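You operate a simulated robot arm through the tools that you are given. There is no shell and no other tool. Be economical: measure what you need, move in short steps, check, and stop when the job is done.

You run a simulated robot arm. Do the job below in one go: nothing can be reset, and whatever is moved stays where it is left.

TASK
Clamp the dotted machine's finish lap, then try it at 500 rpm.
Fine: nut tight before you switch on; set the speed by the display and let it run two seconds or more; then switch off and see it at rest.
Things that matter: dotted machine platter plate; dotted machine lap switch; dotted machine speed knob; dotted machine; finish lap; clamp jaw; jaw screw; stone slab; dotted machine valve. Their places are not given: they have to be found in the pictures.

The check looks at the end state, three seconds after you hand in, the way a careful person would. Anything else that was tipped, shoved, dropped, spilled or broken makes it a failure.

THE ROBOT
A 6-joint arm with a two-finger parallel gripper, fixed in place. Base frame: the origin is at the foot of the arm, x ahead of it, y to its left, z up. Readings come in cm, rad, newtons and seconds.
With the tool pointing down near the work surface it reaches from about 16 to 74 cm from the base axis. Its first joint turns from -2.897 to 2.897 rad. Payload 3.91 kg.
The TCP is the grasp point between the finger pads, 3 cm short of the fingertips. In the tool frame z runs along the fingers and y along their closing line. Largest opening 11 cm; finger width 2, thickness 1; the body of the gripper, 4.8 by 11.2 cm, starts 5.5 cm behind the TCP.
Orientation is that of the tool frame in the base frame, as a unit quaternion [x, y, z, w]. With the fingers straight down and closing along the base's y, the tool's x points along the base's -x, its y along +y and its z along -z.

THE INTERFACE
- The arm moves only by the tool move_arm. Its argument "moves" is a list of rows, each a list of 7 numbers: the opening in per cent of the stroke, from 0 (shut) to 100 (fully open), then the shift along the tool's x, y, z in units of 150 mm (1.0 is 150 mm), then the turn, a rotation vector about the tool's x, y, z in units of 120 degrees (1.0 is 120 degrees). In form: [[hand, x, y, z, ax, ay, az], ...]. A call has 1 to 8 rows; each row is the pose to reach, as a shift and turn from the pose commanded when the call began, along the tool's axes at that moment. A call with a number of a shift or a turn outside -1 to 1 is refused whole. Each row takes 0.2 s and may step no farther than 5 cm and 0.15 rad from the row before; otherwise, or with a gripper value out of range, the whole call is refused. A pose out of reach is approached as far as the arm can. The call stops where the force on the tool passes 40 N (or 10 N more than at its start, if that is more) or the arm is blocked; 0.2 s more then pass. Each finger travels about 4.5 cm/s and halts on what it meets, pressing with about 39 N; the grip force reading is that of the motor and also rises with nothing between the fingers. The clock runs only during rows and for 0.2 s after the last one: add rows that repeat a pose to give the fingers time. It gives the time, the measured TCP pose, the force on the tool (base axes), the opening and the grip force at its end, in the units of the frame above (readings bear some noise), and new pictures: "views" is both (left out), scene, wrist or none.
- Cameras (640 x 400 px; columns grow to the right, rows downward): "scene" is fixed at [39.95, 49.81, 155.41]; the picture's right is [-1.00, 0.00, 0.00], its down [0.00, 1.00, -0.08] and it looks along [0.00, -0.08, -1.00] (base axes); focal length 308 px, centre (320, 200). "wrist" rides on the gripper at [7.1, 2.2, -10.7] in the tool frame; the picture's right is [-0.29, 0.96, 0.00], its down [-0.76, -0.23, -0.61] and it looks along [-0.58, -0.18, 0.79] (tool axes); focal length 243 px, centre (320, 200).
- move_column(by): slides the trunk up (or, below 0, down) by that many cm; the arm rides with it, the base frame stays. It gives what a move gives, with no picture.
- pixel_to_xyz(camera, pixels): there is no depth. For up to 12 entries [column, row, z] of the newest picture of that camera ("zoom" is the newest enlarged one), the place [x, y] in the base frame at which the ray of that pixel passes the height z, good to about 0.3 cm. The clock stands still meanwhile.
- enlarge(camera, box): a new picture of the part [left, top, right, bottom] of that camera's present view, enlarged. The clock stands still meanwhile.
- hand_in(): hands the job in; it is judged then, once.

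Keep the steps short. Do not move on a guess: measure, check each grasp and each placing, and mend mistakes. In all there are 80 turns and 170 pictures (those below and enlarged ones count). Leave the gripper open and the arm clear of the work at the hand-in unless told otherwise, and finish with a single line.

The tools are called after "Request:" as a command line: name --pt "numbers of a row" for each row, then --argument value for the rest, lists and objects as JSON in quotes. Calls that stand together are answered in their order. move_arm: Moves the arm, as the interface text tells. Its arguments: {"type":"object","properties":{"moves":{"type":"array","items":{"type":"array","items":{"type":"number"}}},"views":{"type":"string","enum":["both","scene","wrist","none"]}},"required":["moves"]} The other tools are called the same way: move_column (by) slides the trunk up or down; pixel_to_xyz (camera, pixels) gives the place at which the rays of pixels pass given heights; enlarge (camera, box) takes an enlarged picture of a part of a camera's view; hand_in () hands the job in.

At the start:

```text
time_s: 0.0
tcp_pos: [33.94, 32.41, 113.94]
tcp_rot: [0.0, 1.0, 0.0, 0.0]
contact_force: [-1.1, 0.4, -0.7]
width: 11.0
gripper_force: 0.0
trunk travel left (down, up): [-50.0, 9.0]
```

scene: 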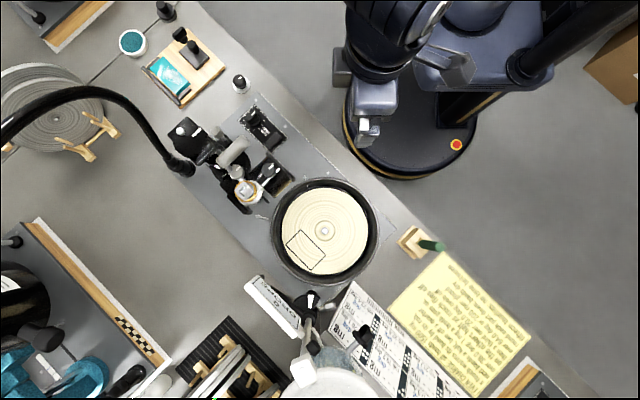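
wrist: 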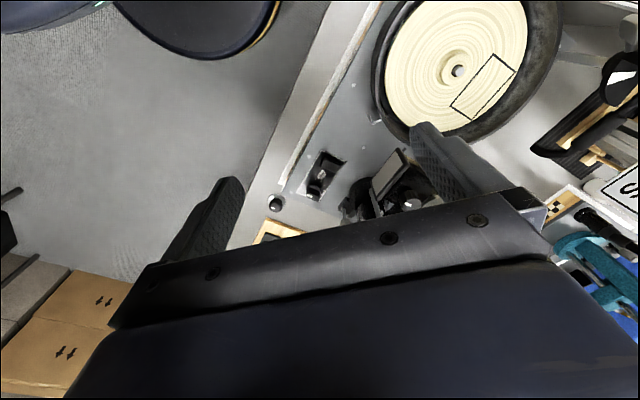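

I'll look closer at the machine, the notes and the other machine before moving anything.

Request:
enlarge --camera "scene" --box '[140, 60, 400, 300]'

Request:
enlarge --camera "scene" --box '[320, 220, 560, 400]'

Request:
enlarge --camera "scene" --box '[0, 200, 360, 400]'

Request:
enlarge --camera "scene" --box '[0, 0, 260, 180]'

```text
1.67 times, centred on (270, 180) of scene
```

zoom: 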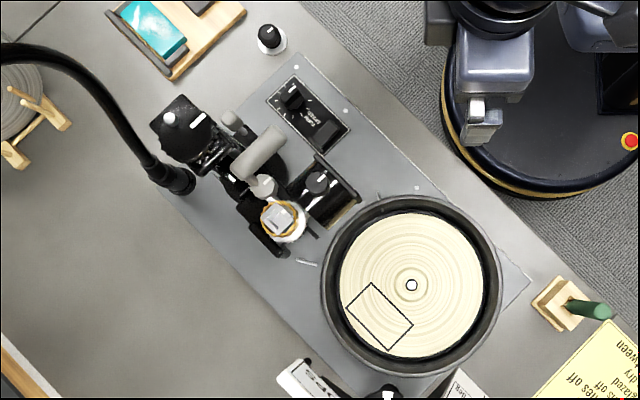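

```text
2.22 times, centred on (440, 310) of scene
```

zoom: 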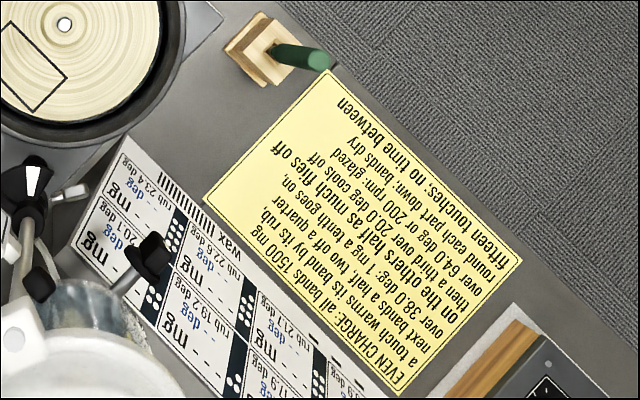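

```text
1.78 times, centred on (180, 300) of scene
```

zoom: 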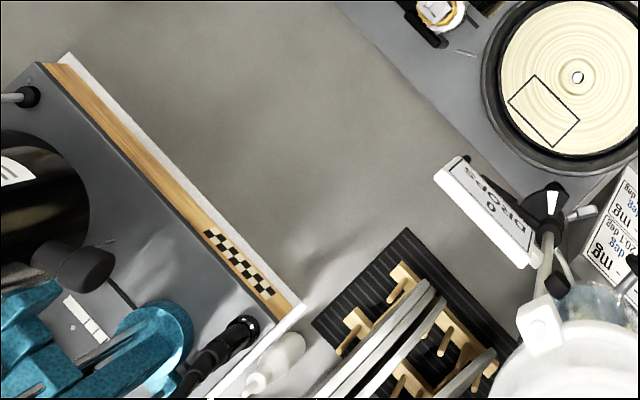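

```text
2.22 times, centred on (130, 90) of scene
```

zoom: 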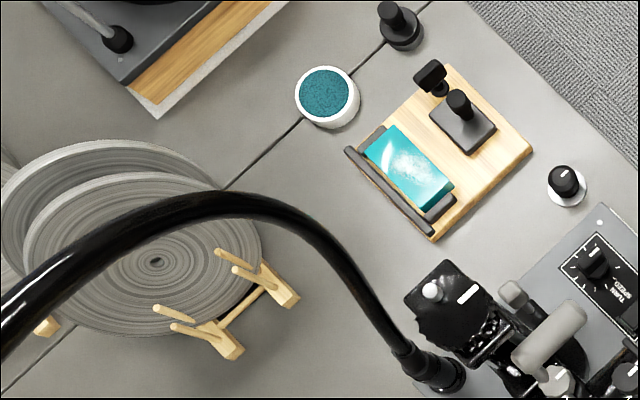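

I'll map pixels to places, and look closer at the controls, the spindle, and the display.

Request:
pixel_to_xyz --camera "scene" --pixels '[[325, 231, 80], [241, 83, 78], [262, 127, 80], [270, 175, 82], [246, 192, 85], [275, 305, 80], [312, 300, 80], [420, 243, 78], [166, 10, 78], [235, 155, 88], [375, 231, 82], [180, 70, 78]]'

Request:
enlarge --camera "scene" --box '[160, 70, 320, 220]'

Request:
enlarge --camera "scene" --box '[230, 250, 390, 400]'

Request:
enlarge --camera "wrist" --box '[240, 0, 640, 250]'

```text
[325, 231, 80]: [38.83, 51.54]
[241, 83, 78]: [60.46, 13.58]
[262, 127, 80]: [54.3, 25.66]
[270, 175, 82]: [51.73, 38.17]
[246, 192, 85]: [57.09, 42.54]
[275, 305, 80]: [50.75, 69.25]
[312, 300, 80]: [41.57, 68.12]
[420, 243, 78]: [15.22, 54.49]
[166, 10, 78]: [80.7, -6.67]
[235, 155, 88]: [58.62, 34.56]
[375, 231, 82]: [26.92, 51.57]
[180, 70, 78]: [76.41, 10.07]
```

```text
2.67 times, centred on (240, 145) of scene
```

zoom: 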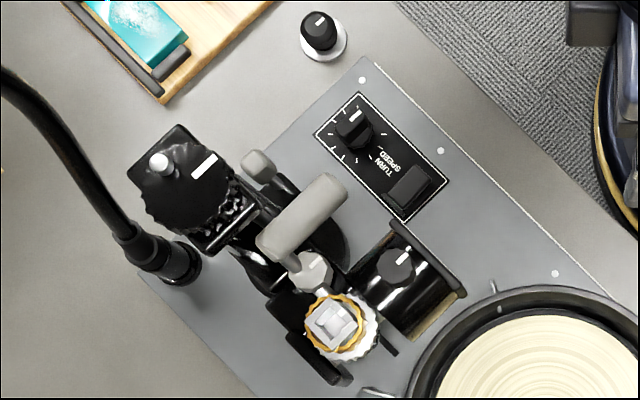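

```text
2.67 times, centred on (310, 325) of scene
```

zoom: 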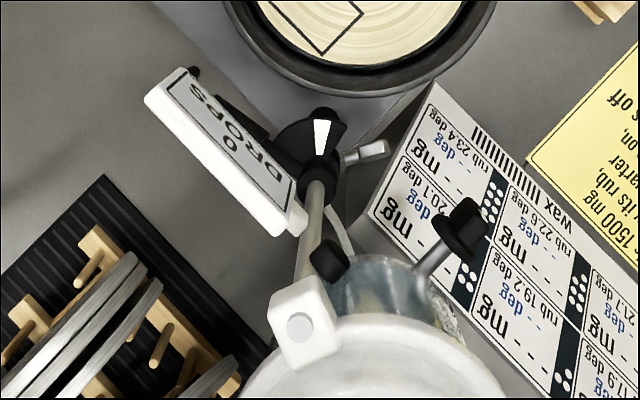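

```text
1.60 times, centred on (440, 125) of wrist
```

zoom: 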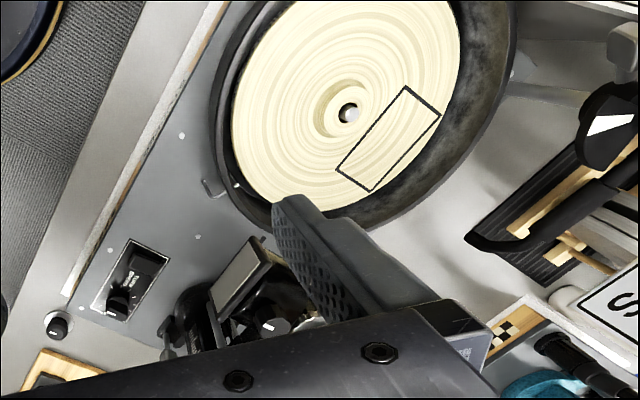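

The dotted machine seems to be the central one (its panel carries white dots, and a rpm panel with a knob and a rocker). I'm moving to see the spindle closer, staying high.

Request:
move_arm --pt "100 0 0.23 0.2 0 0 0" --pt "100 0 0.46 0.4 0 0 0" --pt "100 0 0.7 0.6 0 0 0" --pt "100 0 0.93 0.8 0 0 0"

```text
time_s: 1.0
tcp_pos: [34.15, 46.38, 101.88]
tcp_rot: [0.0, 1.0, 0.0, 0.0]
contact_force: [0.5, -0.1, -0.7]
width: 11.0
gripper_force: 0.0
trunk travel left (down, up): [-50.0, 9.0]
```

scene: 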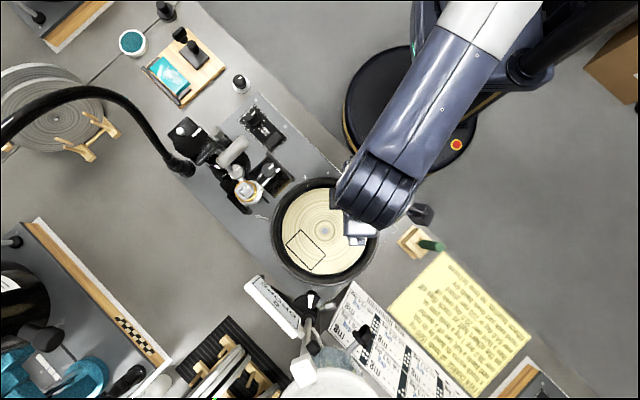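
wrist: 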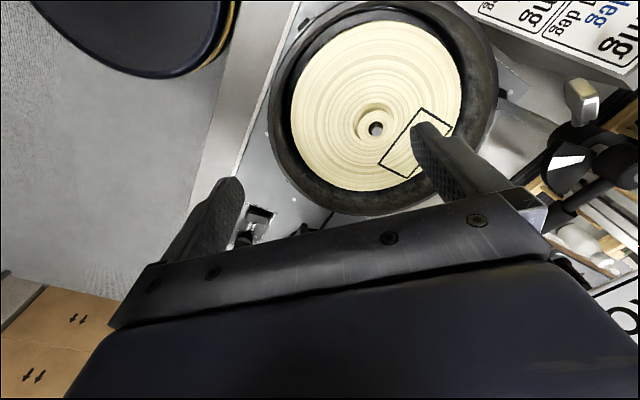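

Request:
enlarge --camera "wrist" --box '[270, 0, 510, 220]'

Request:
enlarge --camera "wrist" --box '[480, 0, 640, 150]'

Request:
enlarge --camera "scene" --box '[200, 60, 300, 150]'

Request:
pixel_to_xyz --camera "wrist" --pixels '[[376, 129, 79], [376, 129, 82], [376, 129, 85], [490, 70, 85], [275, 100, 85]]'

Request:
pixel_to_xyz --camera "scene" --pixels '[[325, 231, 79], [325, 231, 82], [325, 231, 85], [379, 236, 85], [270, 236, 85], [325, 288, 85], [325, 177, 85]]'

```text
1.82 times, centred on (390, 110) of wrist
```

zoom: 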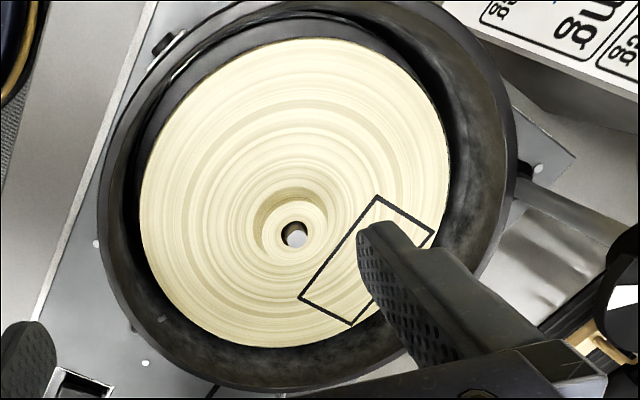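

```text
2.67 times, centred on (560, 75) of wrist
```

zoom: 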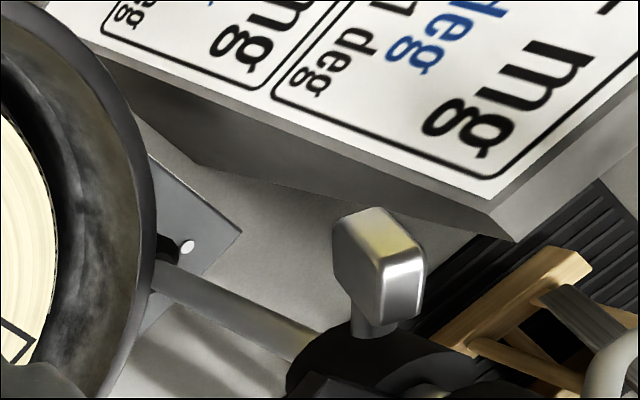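

```text
4.44 times, centred on (250, 105) of scene
```

zoom: 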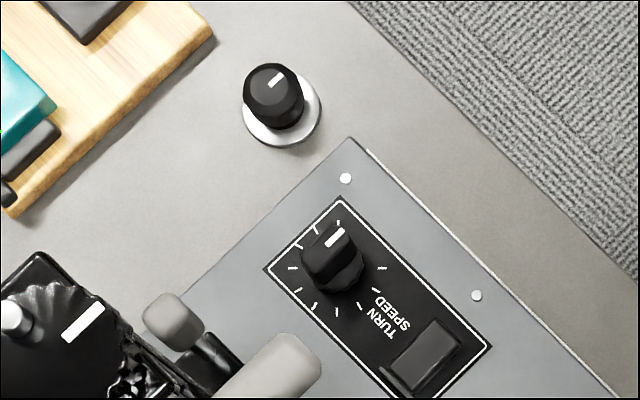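

```text
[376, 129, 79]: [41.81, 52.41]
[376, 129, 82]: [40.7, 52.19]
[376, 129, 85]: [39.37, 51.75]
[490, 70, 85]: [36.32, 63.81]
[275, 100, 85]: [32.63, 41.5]
```

```text
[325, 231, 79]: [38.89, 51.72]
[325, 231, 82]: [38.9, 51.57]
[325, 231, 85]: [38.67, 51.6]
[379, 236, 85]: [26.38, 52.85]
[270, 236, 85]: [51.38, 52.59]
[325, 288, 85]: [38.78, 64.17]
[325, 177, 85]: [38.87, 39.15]
```

The lap sits on the platter (px 325,231 in scene) with a threaded stub in its recess, and the nut is probably the flanged knob at px (241,83). Next I look for the rpm display and the panel, keeping z≈102.

Request:
move_arm --pt "100 -0.18 -0.22 0 0 0 0" --pt "100 -0.36 -0.44 0 0 0 0" --pt "100 -0.54 -0.66 0 0 0 0" --pt "100 -0.73 -0.87 0 0 0 0" --views "wrist"

Request:
enlarge --camera "wrist" --box '[180, 0, 480, 200]'

```text
time_s: 2.0
tcp_pos: [45.01, 33.21, 101.98]
tcp_rot: [0.0, 1.0, 0.0, 0.0]
contact_force: [-1.0, 1.1, 0.1]
width: 11.0
gripper_force: 0.0
trunk travel left (down, up): [-50.0, 9.0]
```

wrist: 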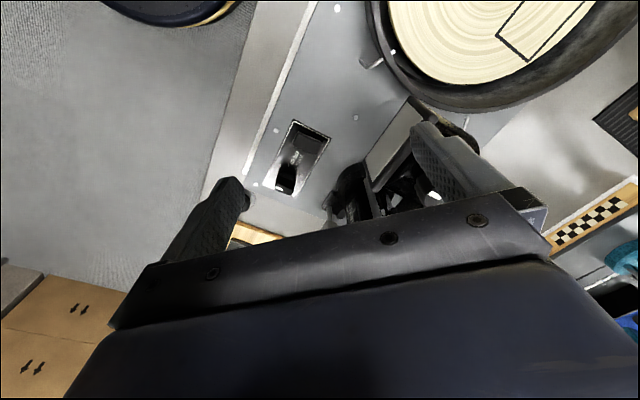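

```text
2.00 times, centred on (330, 100) of wrist
```

zoom: 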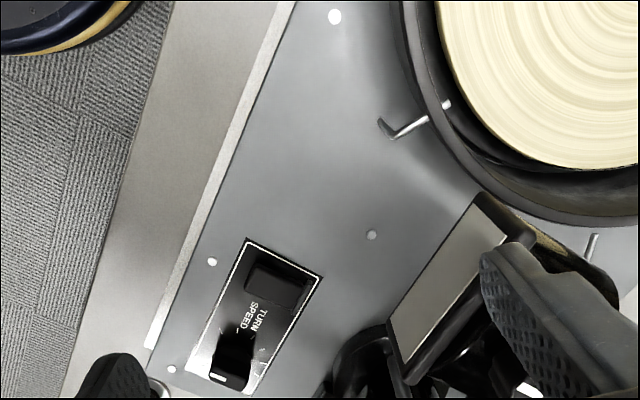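

The grey panel near the mast (zoom 445,280) is the blank display facing the front. I now turn the tool 45° and go above the flanged knob to measure it.

Request:
move_arm --pt "100 -0.16 -0.17 0 0 0 0.0625" --pt "100 -0.32 -0.34 0 0 0 0.125" --pt "100 -0.48 -0.51 0 0 0 0.1875" --pt "100 -0.64 -0.68 0 0 0 0.25" --pt "100 -0.8 -0.84 0 0 0 0.3125" --pt "100 -0.98 -1.0 0 0 0 0.375" --views "none"

```text
time_s: 3.4
tcp_pos: [59.73, 18.21, 102.07]
tcp_rot: [0.384, 0.923, 0.0, 0.0]
contact_force: [0.5, 0.2, 0.0]
width: 10.98
gripper_force: 0.0
trunk travel left (down, up): [-50.0, 9.0]
```

Request:
move_arm --pt "100 -0.1 -0.07 0.25 0 0 0" --pt "100 -0.2 -0.14 0.45 0 0 0" --pt "100 -0.255 -0.178 0.667 0 0 0" --views "both"

Request:
enlarge --camera "wrist" --box '[220, 40, 420, 190]'

```text
time_s: 4.2
tcp_pos: [60.61, 13.7, 92.01]
tcp_rot: [0.383, 0.924, 0.0, 0.0]
contact_force: [0.0, -0.2, 0.3]
width: 11.01
gripper_force: 0.0
trunk travel left (down, up): [-50.0, 9.0]
```

scene: 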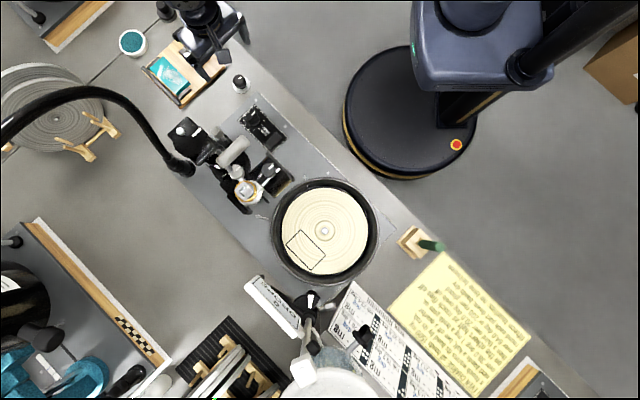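
wrist: 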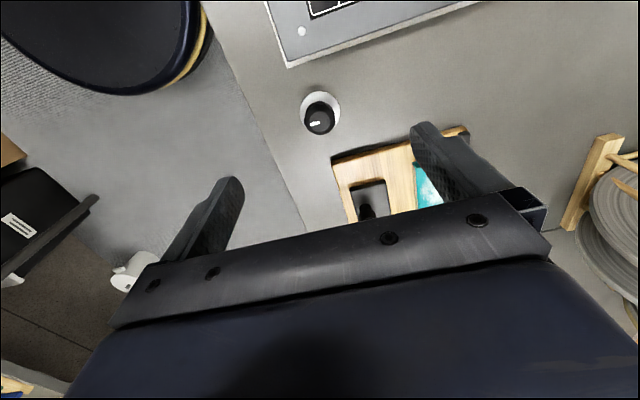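

```text
2.67 times, centred on (320, 115) of wrist
```

zoom: 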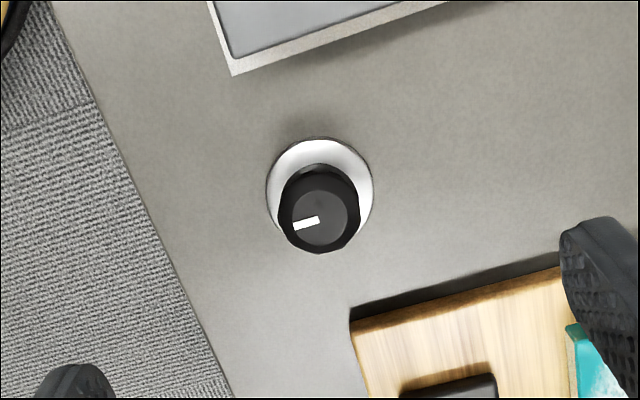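

Request:
pixel_to_xyz --camera "wrist" --pixels '[[320, 109.7, 75], [320, 119.5, 77], [320, 119.5, 78], [320, 119.5, 79], [300, 110, 75], [340, 110, 75], [304.5, 119, 78], [335, 119, 78]]'

Request:
pixel_to_xyz --camera "scene" --pixels '[[241.2, 84.3, 75], [239.4, 79.1, 77], [239.4, 79.1, 78], [239.4, 79.1, 79]]'

```text
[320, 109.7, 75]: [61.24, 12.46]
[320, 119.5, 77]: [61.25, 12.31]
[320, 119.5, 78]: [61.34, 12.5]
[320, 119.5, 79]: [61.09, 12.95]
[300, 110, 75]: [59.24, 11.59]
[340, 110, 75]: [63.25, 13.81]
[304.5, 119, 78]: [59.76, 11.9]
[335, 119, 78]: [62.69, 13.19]
```

```text
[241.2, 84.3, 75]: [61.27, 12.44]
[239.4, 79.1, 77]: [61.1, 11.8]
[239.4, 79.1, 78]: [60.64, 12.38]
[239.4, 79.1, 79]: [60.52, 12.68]
```

The knob: centre about (61.2, 12.45), top z≈78, knob ⌀≈3.3 and flange ⌀≈4.3. I descend over it half-open, fingertips ending at z≈76.6.

Request:
move_arm --pt "60 -0.087 -0.03 0 0 0 0" --pt "60 -0.087 -0.03 0.25 0 0 0" --pt "60 -0.087 -0.03 0.5 0 0 0" --pt "60 -0.087 -0.03 0.7 0 0 0" --pt "60 -0.087 -0.03 0.827 0 0 0" --views "wrist"

Request:
enlarge --camera "wrist" --box '[220, 80, 420, 230]'

```text
time_s: 5.4
tcp_pos: [61.37, 12.55, 79.4]
tcp_rot: [0.383, 0.924, 0.0, 0.0]
contact_force: [0.1, 0.2, 0.6]
width: 6.61
gripper_force: 0.0
trunk travel left (down, up): [-50.0, 9.0]
```

wrist: 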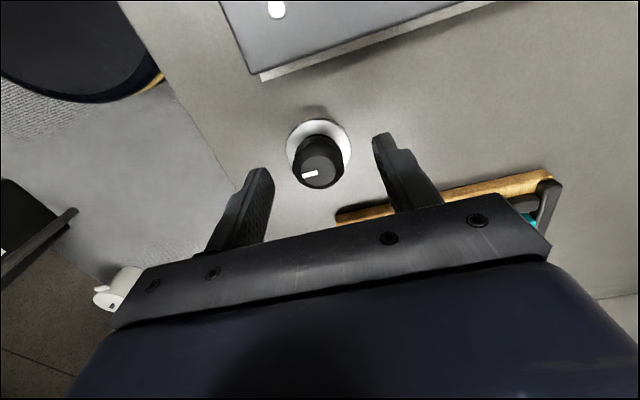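

```text
2.67 times, centred on (320, 155) of wrist
```

zoom: 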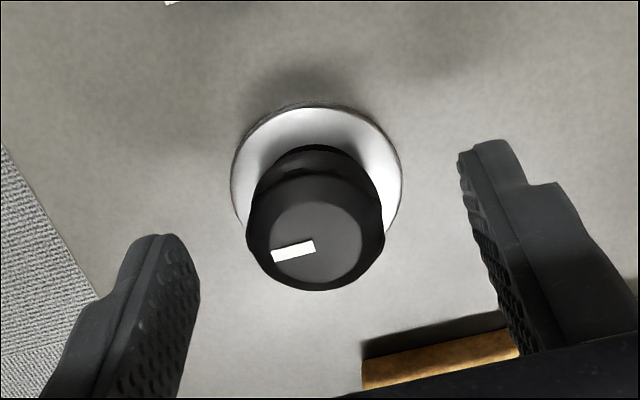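

Knob top centre shows at wrist (319,170), and the tool axis there is at about (320,174), so it's centred. Closing.

Request:
move_arm --pt "0 0 0 0 0 0 0" --pt "0 0 0 0 0 0 0" --pt "0 0 0 0 0 0 0" --pt "0 0 0 0 0 0 0" --views "none"

Request:
move_arm --pt "0 0 0 -0.1 0 0 0" --pt "0 0 0 -0.3 0 0 0" --pt "0 0 0 -0.6 0 0 0" --pt "0 0 0 -0.9 0 0 0" --views "both"

```text
time_s: 6.4
tcp_pos: [61.34, 12.68, 79.54]
tcp_rot: [0.382, 0.924, 0.0, 0.0]
contact_force: [-0.4, 0.4, -0.5]
width: 3.22
gripper_force: 39.1
trunk travel left (down, up): [-50.0, 9.0]
```

```text
time_s: 7.4
tcp_pos: [61.26, 12.52, 93.08]
tcp_rot: [0.383, 0.924, 0.0, 0.0]
contact_force: [0.8, -0.1, -0.3]
width: 3.21
gripper_force: 39.5
trunk travel left (down, up): [-50.0, 9.0]
```

scene: 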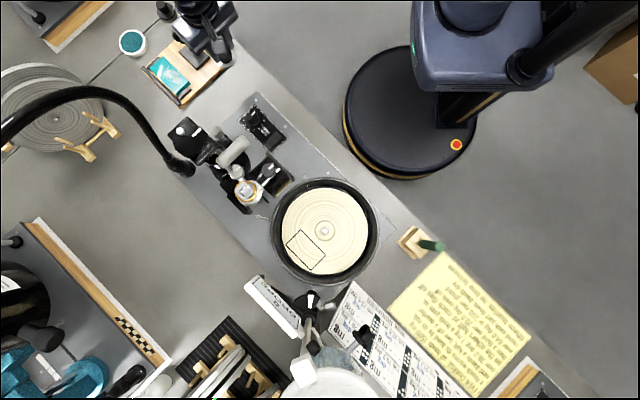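
wrist: 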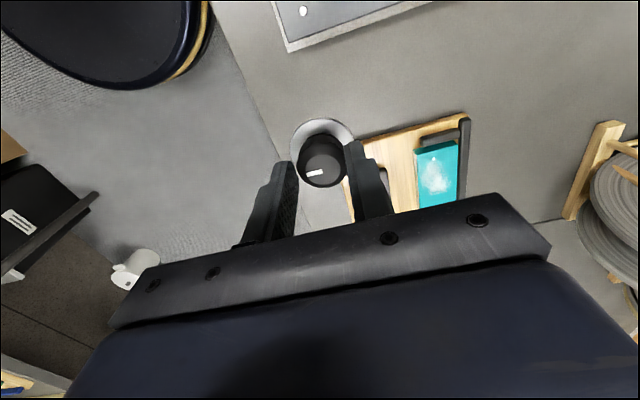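

The nut is held (opening 3.2 cm, it came up with the fingers). I carry it at z≈102 along the front side of the machine to the spindle at about (38.8, 51.6).

Request:
move_arm --pt "0 0.2 -0.04 -0.2 0 0 0" --pt "0 0.44 -0.09 -0.4 0 0 0" --pt "0 0.69 -0.14 -0.6 0 0 0" --pt "0 0.94 -0.19 -0.6 0 0 0" --views "none"

Request:
move_arm --pt "0 0.25 0.01 0 0 0 0" --pt "0 0.5 0.02 0 0 0 0" --pt "0 0.75 0.03 0 0 0 0" --pt "0 0.99 0.043 0 0 0 0" --views "none"

Request:
move_arm --pt "0 0.2 0.18 0 0 0 0" --pt "0 0.4 0.36 0 0 0 0" --pt "0 0.6 0.55 0 0 0 0" --pt "0 0.8 0.74 0 0 0 0" --pt "0 0.97 0.915 0 0 0 0" --views "both"

```text
time_s: 8.4
tcp_pos: [49.16, 20.33, 101.98]
tcp_rot: [0.382, 0.924, 0.0, 0.0]
contact_force: [0.0, -0.4, -0.1]
width: 3.21
gripper_force: 38.6
trunk travel left (down, up): [-50.0, 9.0]
```

```text
time_s: 9.4
tcp_pos: [39.08, 31.5, 102.17]
tcp_rot: [0.383, 0.924, 0.0, 0.0]
contact_force: [-0.2, 0.0, -0.8]
width: 3.25
gripper_force: 39.2
trunk travel left (down, up): [-50.0, 9.0]
```

```text
time_s: 10.6
tcp_pos: [38.53, 51.4, 102.16]
tcp_rot: [0.382, 0.924, -0.001, 0.0]
contact_force: [-0.9, -0.8, -0.8]
width: 3.21
gripper_force: 38.8
trunk travel left (down, up): [-50.0, 9.0]
```

scene: 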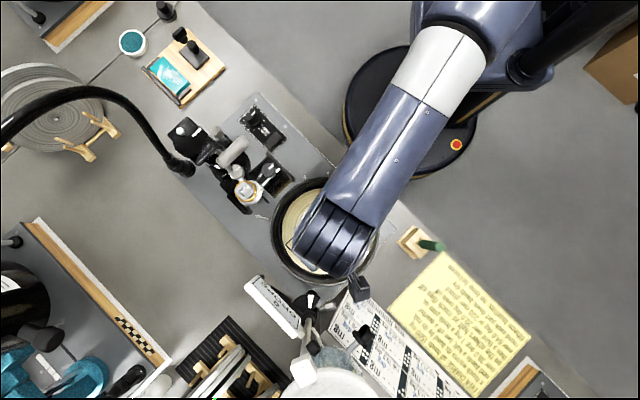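
wrist: 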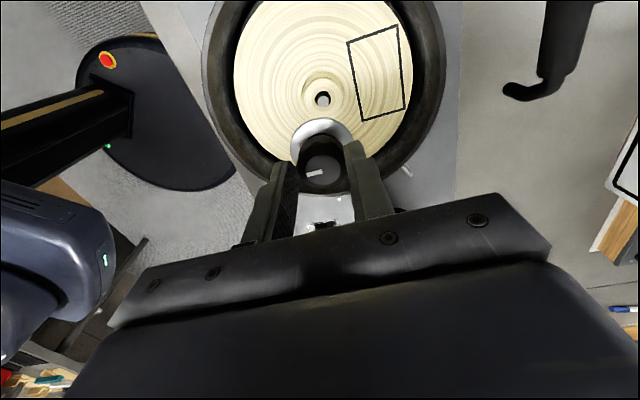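

Request:
enlarge --camera "wrist" --box '[260, 50, 380, 150]'

Request:
pixel_to_xyz --camera "wrist" --pixels '[[322, 99, 82], [322, 99, 83], [322, 99, 84], [322, 99, 85], [322, 99, 86], [235, 70, 85], [410, 70, 85], [322, 0, 85]]'

```text
4.00 times, centred on (320, 100) of wrist
```

zoom: 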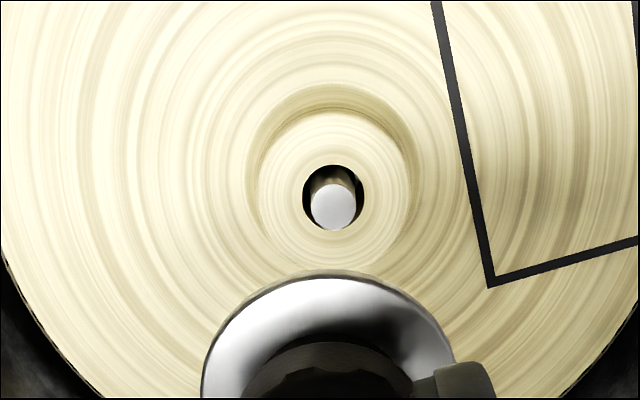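

```text
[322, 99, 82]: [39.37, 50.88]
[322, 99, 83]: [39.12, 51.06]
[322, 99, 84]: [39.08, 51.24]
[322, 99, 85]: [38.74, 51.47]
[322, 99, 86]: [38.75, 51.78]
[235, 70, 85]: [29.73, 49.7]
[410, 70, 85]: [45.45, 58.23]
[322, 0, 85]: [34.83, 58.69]
```

Request:
pixel_to_xyz --camera "zoom" --pixels '[[333, 207, 83], [333, 207, 84], [333, 207, 85], [333, 207, 86], [333, 207, 87], [333, 198, 83], [333, 198, 84], [333, 198, 85]]'

Request:
pixel_to_xyz --camera "wrist" --pixels '[[323.3, 101.7, 84], [323.3, 101.7, 85], [323.3, 101.7, 86]]'

```text
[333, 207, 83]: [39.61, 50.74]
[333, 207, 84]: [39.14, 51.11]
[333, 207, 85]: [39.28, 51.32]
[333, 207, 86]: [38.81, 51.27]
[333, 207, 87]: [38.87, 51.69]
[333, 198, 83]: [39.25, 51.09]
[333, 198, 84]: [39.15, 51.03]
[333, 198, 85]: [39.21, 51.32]
```

```text
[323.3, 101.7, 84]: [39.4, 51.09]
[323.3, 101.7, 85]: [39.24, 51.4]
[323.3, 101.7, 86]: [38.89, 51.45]
```

The stub top is seen at wrist (323,102), so the spindle axis is about (38.95, 51.5). I shift by that small offset and come down to just above the lap.

Request:
move_arm --pt "0 -0.0165 0.026 0.2 0 0 0" --pt "0 -0.0165 0.026 0.4 0 0 0" --pt "0 -0.0165 0.026 0.6 0 0 0" --views "wrist"

Request:
enlarge --camera "wrist" --box '[240, 80, 400, 200]'

```text
time_s: 11.4
tcp_pos: [38.91, 51.44, 93.04]
tcp_rot: [0.383, 0.924, 0.001, 0.0]
contact_force: [0.6, -0.7, -0.4]
width: 3.24
gripper_force: 39.1
trunk travel left (down, up): [-50.0, 9.0]
```

wrist: 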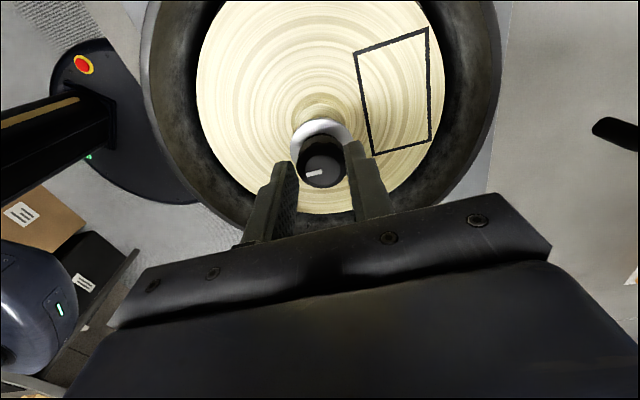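

```text
3.33 times, centred on (320, 140) of wrist
```

zoom: 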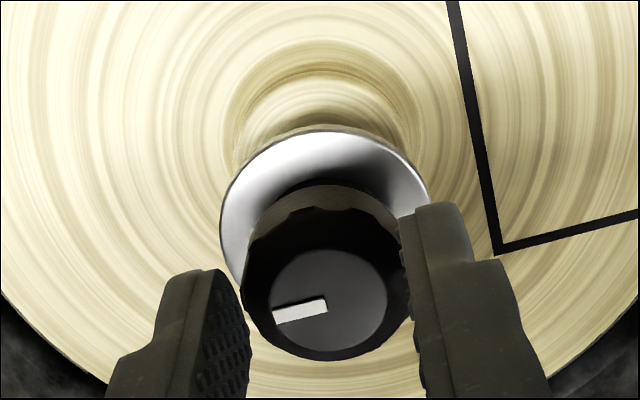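

Flange and recess are centred left-right (both ≈ zoom column 325). I lower slowly until contact.

Request:
move_arm --pt "0 0 0 0.025 0 0 0" --pt "0 0 0 0.05 0 0 0" --pt "0 0 0 0.075 0 0 0" --pt "0 0 0 0.1 0 0 0" --pt "0 0 0 0.125 0 0 0" --pt "0 0 0 0.15 0 0 0" --pt "0 0 0 0.175 0 0 0" --pt "0 0 0 0.2 0 0 0" --views "wrist"

Request:
enlarge --camera "wrist" --box '[240, 80, 400, 200]'

```text
time_s: 12.9
tcp_pos: [39.09, 51.62, 91.38]
tcp_rot: [0.383, 0.924, 0.008, 0.002]
contact_force: [0.0, -0.2, 14.1]
width: 3.24
gripper_force: 38.9
trunk travel left (down, up): [-50.0, 9.0]
stopped in row 7: the force on the tool passed its limit (the readings are from after the stop); the commanded pose is now the measured one
```

wrist: 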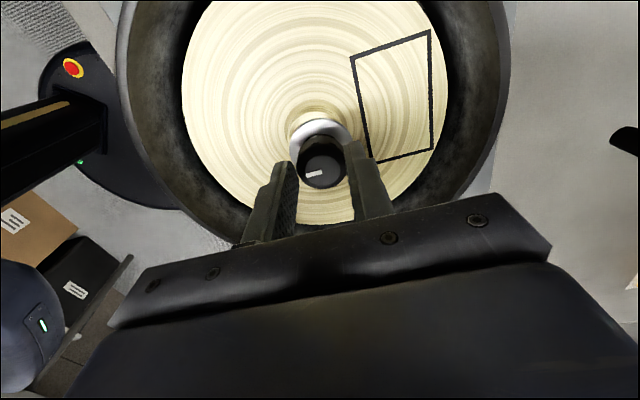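

```text
3.33 times, centred on (320, 140) of wrist
```

zoom: 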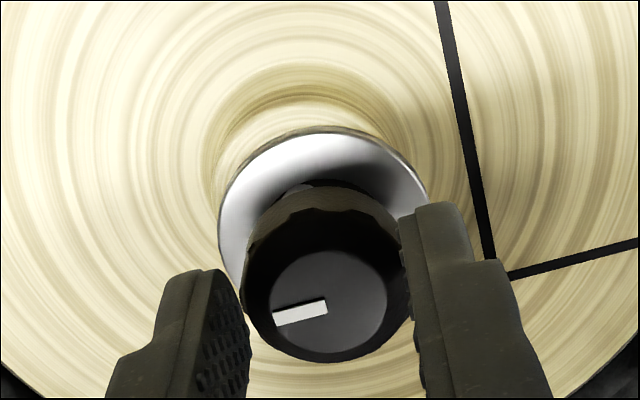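

Contact at TCP z 91.4, and the tool slid ~0.25 cm sideways, so recess and flange no longer agree. I lift slightly, go back to the axis and look again.

Request:
move_arm --pt "0 0 0 -0.04 0 0 0" --pt "0 0 -0.016 -0.04 0 0 0" --pt "0 0 -0.016 -0.04 0 0 0" --views "wrist"

Request:
enlarge --camera "wrist" --box '[240, 80, 400, 200]'

```text
time_s: 13.7
tcp_pos: [39.02, 51.35, 91.75]
tcp_rot: [0.383, 0.924, 0.005, 0.001]
contact_force: [0.0, -0.4, -0.1]
width: 3.25
gripper_force: 38.9
trunk travel left (down, up): [-50.0, 9.0]
```

wrist: 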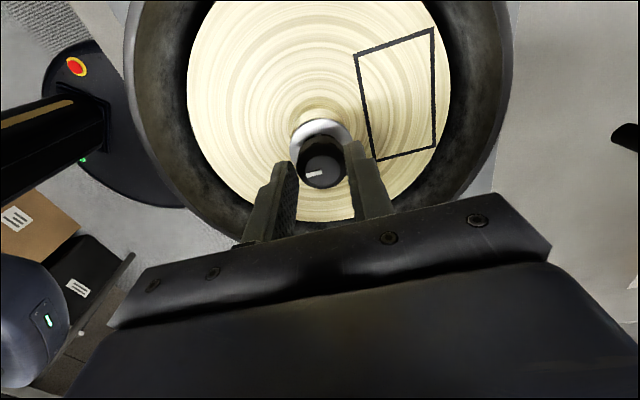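

```text
3.33 times, centred on (320, 140) of wrist
```

zoom: 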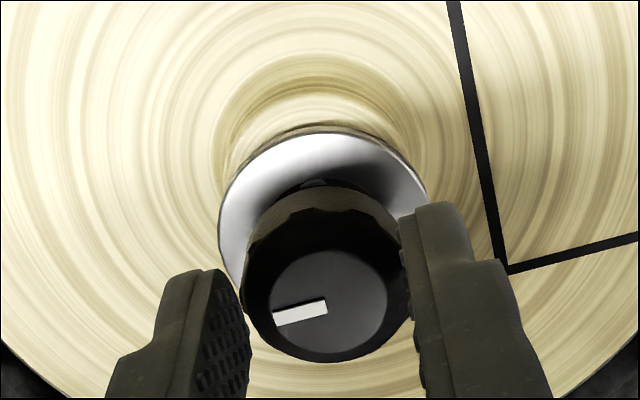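

Against the lap's outline the nut is ~0.15 cm too far right and, by the stub estimate, ~0.2 cm short along tool x. I correct that and lower gently to first touch.

Request:
move_arm --pt "0 0.013 -0.008 0 0 0 0" --pt "0 0.013 -0.008 0.013 0 0 0" --pt "0 0.013 -0.008 0.027 0 0 0" --pt "0 0.013 -0.008 0.033 0 0 0" --views "none"

```text
time_s: 14.7
tcp_pos: [38.8, 51.3, 91.49]
tcp_rot: [0.384, 0.923, 0.006, 0.002]
contact_force: [1.0, -1.3, 13.5]
width: 3.25
gripper_force: 39.0
trunk travel left (down, up): [-50.0, 9.0]
```

Light touch (13.5 N up). Now turn clockwise with a very small down-feed, to see if the thread takes.

Request:
move_arm --pt "0 0 0 0.001 0 0 0.069" --pt "0 0 0 0.002 0 0 0.138" --pt "0 0 0 0.003 0 0 0.207" --pt "0 0 0 0.004 0 0 0.276" --pt "0 0 0 0.005 0 0 0.345" --pt "0 0 0 0.006 0 0 0.414" --pt "0 0 0 0.007 0 0 0.483" --pt "0 0 0 0.008 0 0 0.55" --views "both"

Request:
enlarge --camera "wrist" --box '[220, 60, 420, 210]'

```text
time_s: 16.5
tcp_pos: [38.69, 51.23, 91.41]
tcp_rot: [0.825, 0.565, 0.006, -0.002]
contact_force: [7.8, -6.5, 31.4]
width: 3.26
gripper_force: 39.1
trunk travel left (down, up): [-50.0, 9.0]
```

scene: 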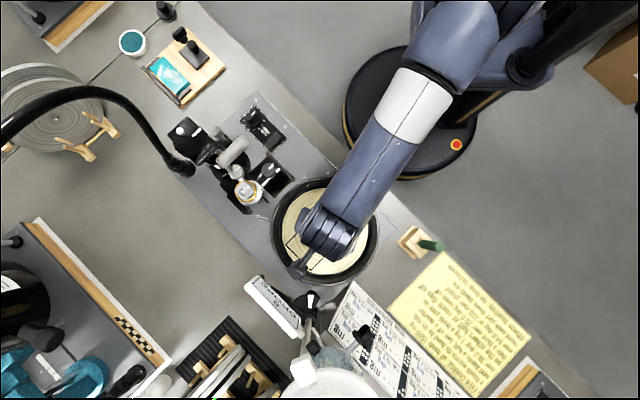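
wrist: 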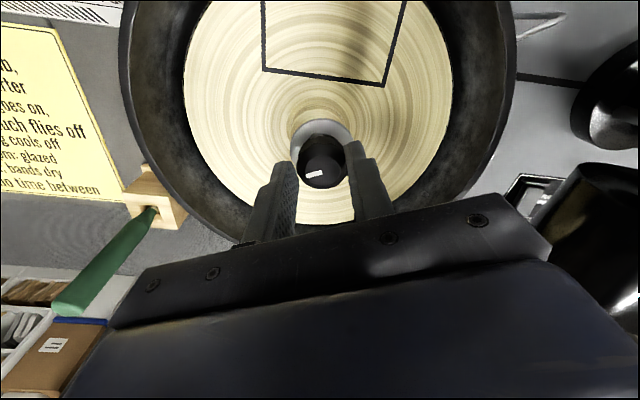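

```text
2.67 times, centred on (320, 135) of wrist
```

zoom: 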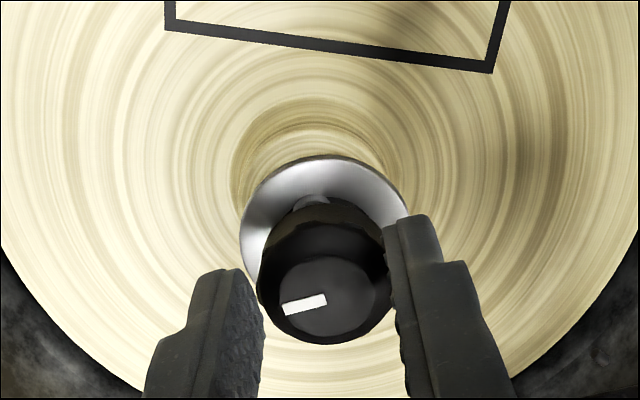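

Force grew to 31 N because I fed more than a thread would take; unclear if engaged. I turn on with no feed and watch the force and height.

Request:
move_arm --pt "0 0 0 0 0 0 0.069" --pt "0 0 0 0 0 0 0.138" --pt "0 0 0 0 0 0 0.207" --pt "0 0 0 0 0 0 0.276" --pt "0 0 0 0 0 0 0.345" --pt "0 0 0 0 0 0 0.414" --pt "0 0 0 0 0 0 0.483" --pt "0 0 0 0 0 0 0.55" --views "wrist"

Request:
enlarge --camera "wrist" --box '[220, 60, 420, 210]'

```text
time_s: 17.3
tcp_pos: [40.49, 50.0, 91.04]
tcp_rot: [0.859, 0.512, 0.008, -0.02]
contact_force: [1.5, -1.1, 3.4]
width: 3.25
gripper_force: 38.6
out of reach, approached as far as the arm can: row 1, 2, 3
trunk travel left (down, up): [-50.0, 9.0]
stopped in row 3: the force on the tool passed its limit (the readings are from after the stop); the commanded pose is now the measured one
```

wrist: 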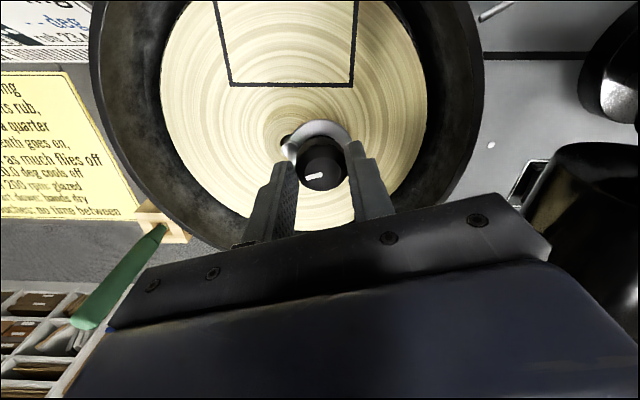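

```text
2.67 times, centred on (320, 135) of wrist
```

zoom: 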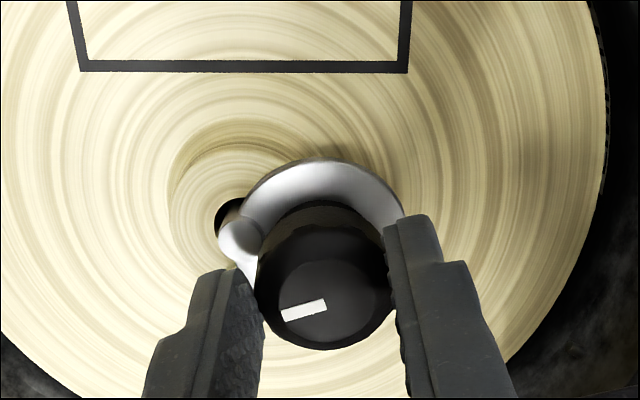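

The last joint met its limit and the nut slid off the stub (still held). I lift 3 cm, straighten the tool, then turn back to gain turning range.

Request:
move_arm --pt "0 0 0 -0.1 0 0 0" --pt "0 0 0 -0.25 0 0 0" --pt "0 0 0 -0.25 -0.01275 -0.0165 0" --views "none"

Request:
move_arm --pt "0 0 0 0 0 0 -0.07" --pt "0 0 0 0 0 0 -0.14" --pt "0 0 0 0 0 0 -0.21" --pt "0 0 0 0 0 0 -0.28" --pt "0 0 0 0 0 0 -0.35" --pt "0 0 0 0 0 0 -0.42" --pt "0 0 0 0 0 0 -0.49" --pt "0 0 0 0 0 0 -0.56" --views "wrist"

Request:
enlarge --camera "wrist" --box '[220, 60, 420, 210]'

```text
time_s: 18.1
tcp_pos: [40.77, 49.66, 94.78]
tcp_rot: [0.856, 0.517, -0.004, -0.003]
contact_force: [-0.5, -0.2, -0.2]
width: 3.25
gripper_force: 39.4
out of reach, approached as far as the arm can: row 3
trunk travel left (down, up): [-50.0, 9.0]
```

```text
time_s: 19.9
tcp_pos: [40.87, 49.69, 94.78]
tcp_rot: [0.431, 0.902, -0.001, -0.002]
contact_force: [-0.7, -0.1, -0.5]
width: 3.26
gripper_force: 39.0
trunk travel left (down, up): [-50.0, 9.0]
```

wrist: 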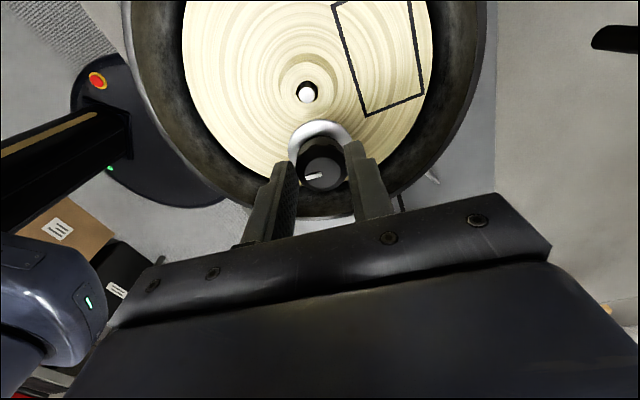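

```text
2.67 times, centred on (320, 135) of wrist
```

zoom: 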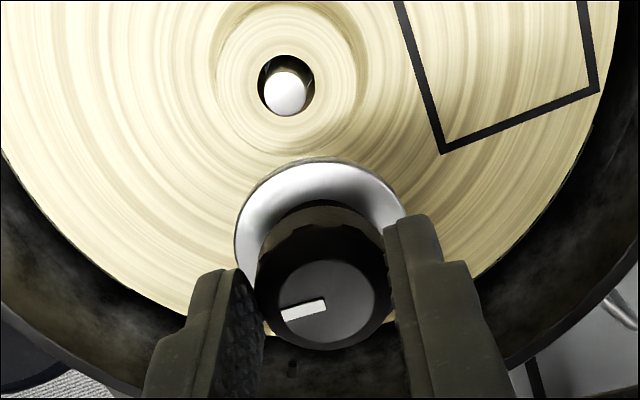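

The stub shows clearly now (wrist 307,95), which puts the spindle axis at about (38.85, 51.65); my earlier y was ~0.3 cm short. First I turn back further at this height for range.

Request:
move_arm --pt "0 0 0 0 0 0 -0.07" --pt "0 0 0 0 0 0 -0.14" --pt "0 0 0 0 0 0 -0.21" --pt "0 0 0 0 0 0 -0.28" --pt "0 0 0 0 0 0 -0.35" --pt "0 0 0 0 0 0 -0.42" --pt "0 0 0 0 0 0 -0.49" --pt "0 0 0 0 0 0 -0.56" --views "none"

Request:
move_arm --pt "0 0 0 0 0 0 -0.07" --pt "0 0 0 0 0 0 -0.14" --pt "0 0 0 0 0 0 -0.21" --pt "0 0 0 0 0 0 -0.28" --pt "0 0 0 0 0 0 -0.35" --pt "0 0 0 0 0 0 -0.42" --pt "0 0 0 0 0 0 -0.49" --pt "0 0 0 0 0 0 -0.56" --views "none"

Request:
move_arm --pt "0 0 0 0 0 0 -0.07" --pt "0 0 0 0 0 0 -0.14" --pt "0 0 0 0 0 0 -0.21" --pt "0 0 0 0 0 0 -0.28" --pt "0 0 0 0 0 0 -0.35" --pt "0 0 0 0 0 0 -0.42" --pt "0 0 0 0 0 0 -0.49" --pt "0 0 0 0 0 0 -0.56" --views "wrist"

```text
time_s: 21.7
tcp_pos: [40.83, 49.54, 94.77]
tcp_rot: [-0.141, 0.99, -0.001, -0.003]
contact_force: [0.4, -0.3, -0.7]
width: 3.24
gripper_force: 39.1
trunk travel left (down, up): [-50.0, 9.0]
```

```text
time_s: 23.5
tcp_pos: [40.84, 49.47, 94.79]
tcp_rot: [-0.665, 0.747, 0.0, -0.002]
contact_force: [0.0, 0.0, -1.3]
width: 3.22
gripper_force: 38.9
trunk travel left (down, up): [-50.0, 9.0]
```

```text
time_s: 25.3
tcp_pos: [40.75, 49.5, 94.8]
tcp_rot: [0.967, -0.254, -0.002, 0.002]
contact_force: [-0.5, -0.6, -0.9]
width: 3.21
gripper_force: 39.0
trunk travel left (down, up): [-50.0, 9.0]
```

wrist: 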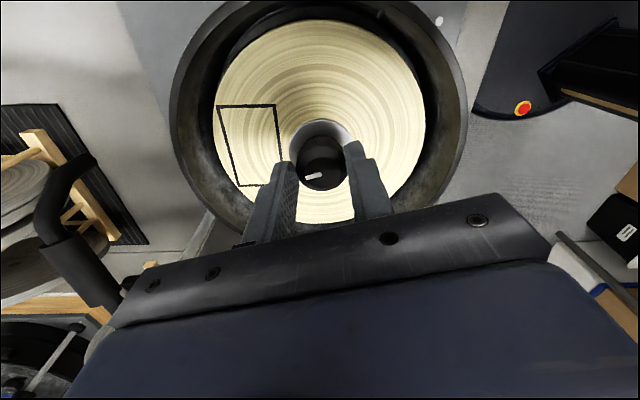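

Now I shift to (38.85, 51.65) at this height and check.

Request:
move_arm --pt "0 -0.09 -0.029 0 0 0 0" --pt "0 -0.182 -0.058 0 0 0 0" --views "wrist"

Request:
enlarge --camera "wrist" --box '[220, 60, 420, 210]'

```text
time_s: 25.9
tcp_pos: [38.82, 51.52, 94.78]
tcp_rot: [0.967, -0.255, -0.003, 0.003]
contact_force: [0.5, 0.2, -0.7]
width: 3.26
gripper_force: 38.9
trunk travel left (down, up): [-50.0, 9.0]
```

wrist: 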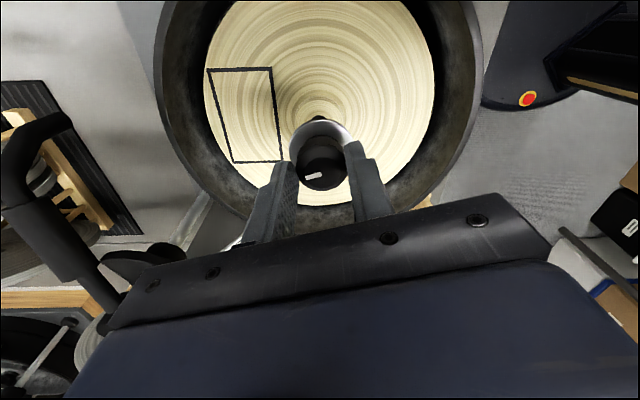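

```text
2.67 times, centred on (320, 135) of wrist
```

zoom: 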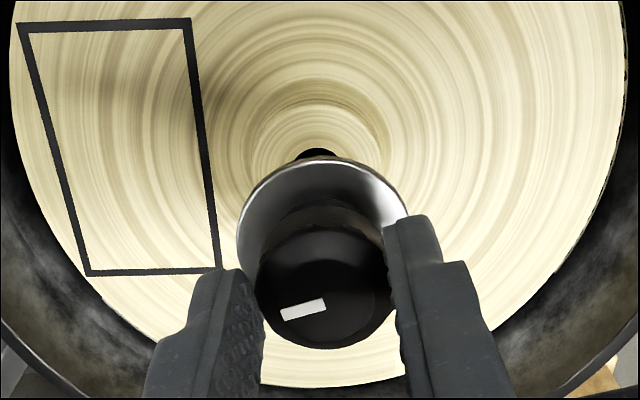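

Hole edge and recess line up with the nut (both ≈ zoom col 317-321). Lowering slowly to touch.

Request:
move_arm --pt "0 0 0 0.1 0 0 0" --pt "0 0 0 0.18 0 0 0" --pt "0 0 0 0.2 0 0 0" --pt "0 0 0 0.21 0 0 0" --pt "0 0 0 0.22 0 0 0" --pt "0 0 0 0.23 0 0 0" --pt "0 0 0 0.24 0 0 0" --pt "0 0 0 0.25 0 0 0" --views "none"

```text
time_s: 27.7
tcp_pos: [38.84, 51.64, 91.09]
tcp_rot: [0.967, -0.256, -0.001, 0.0]
contact_force: [0.1, -0.8, 4.6]
width: 3.22
gripper_force: 38.7
trunk travel left (down, up): [-50.0, 9.0]
```

Lower than before (91.09) with just 4.6 N, so the nut is over the stub. Turning clockwise now without feed.

Request:
move_arm --pt "0 0 0 0.001 0 0 0.07" --pt "0 0 0 0.001 0 0 0.14" --pt "0 0 0 0.001 0 0 0.21" --pt "0 0 0 0.002 0 0 0.28" --pt "0 0 0 0.002 0 0 0.35" --pt "0 0 0 0.002 0 0 0.42" --pt "0 0 0 0.003 0 0 0.49" --pt "0 0 0 0.003 0 0 0.56" --views "wrist"

Request:
enlarge --camera "wrist" --box '[220, 60, 420, 210]'

```text
time_s: 29.5
tcp_pos: [38.72, 51.68, 91.1]
tcp_rot: [-0.663, 0.749, 0.0, -0.001]
contact_force: [-4.1, 5.3, 19.4]
width: 3.24
gripper_force: 38.9
trunk travel left (down, up): [-50.0, 9.0]
```

wrist: 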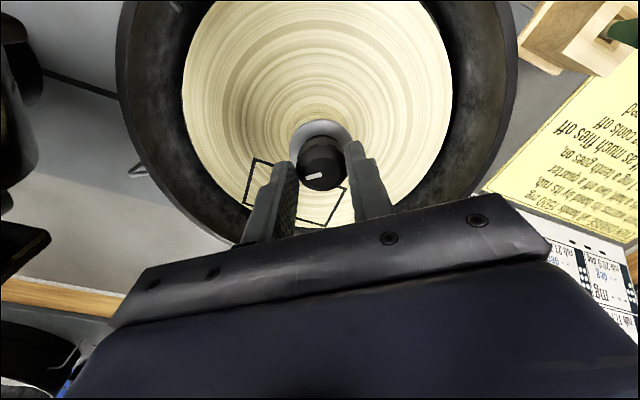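

```text
2.67 times, centred on (320, 135) of wrist
```

zoom: 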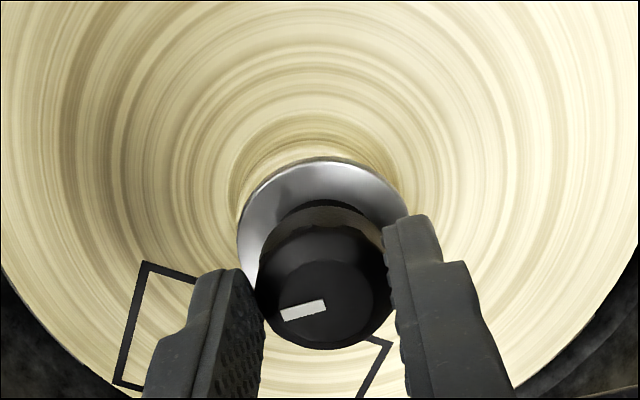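

Lap itself stays still while the nut turns. Continuing clockwise with no feed; if the thread bites, the upward force should fall.

Request:
move_arm --pt "0 0 0 0 0 0 0.07" --pt "0 0 0 0 0 0 0.14" --pt "0 0 0 0 0 0 0.21" --pt "0 0 0 0 0 0 0.28" --pt "0 0 0 0 0 0 0.35" --pt "0 0 0 0 0 0 0.42" --pt "0 0 0 0 0 0 0.49" --pt "0 0 0 0 0 0 0.56" --views "none"

Request:
move_arm --pt "0 0 0 0 0 0 0.07" --pt "0 0 0 0 0 0 0.14" --pt "0 0 0 0 0 0 0.21" --pt "0 0 0 0 0 0 0.28" --pt "0 0 0 0 0 0 0.35" --pt "0 0 0 0 0 0 0.42" --pt "0 0 0 0 0 0 0.49" --pt "0 0 0 0 0 0 0.56" --views "wrist"

Request:
enlarge --camera "wrist" --box '[220, 60, 420, 210]'

```text
time_s: 31.3
tcp_pos: [38.66, 51.56, 91.02]
tcp_rot: [-0.138, 0.99, 0.0, -0.002]
contact_force: [-1.4, 4.2, 16.5]
width: 3.21
gripper_force: 39.8
trunk travel left (down, up): [-50.0, 9.0]
```

```text
time_s: 33.1
tcp_pos: [38.87, 51.66, 91.03]
tcp_rot: [0.433, 0.901, -0.001, -0.002]
contact_force: [-0.7, 2.6, 14.4]
width: 3.17
gripper_force: 38.8
trunk travel left (down, up): [-50.0, 9.0]
```

wrist: 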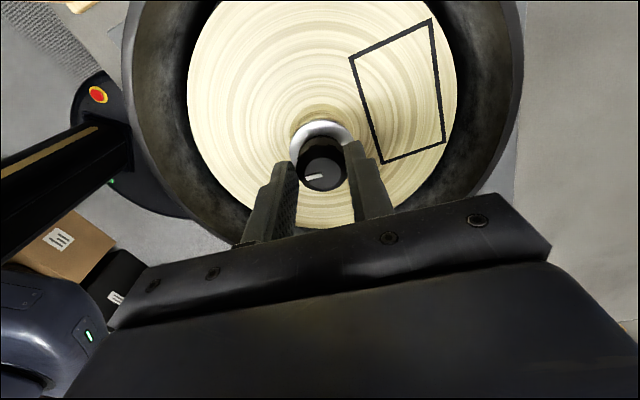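

```text
2.67 times, centred on (320, 135) of wrist
```

zoom: 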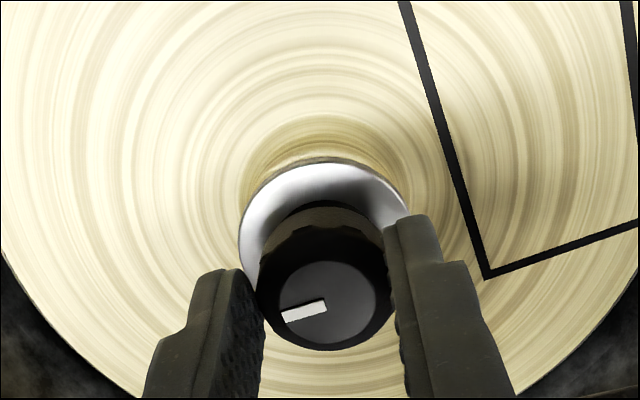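

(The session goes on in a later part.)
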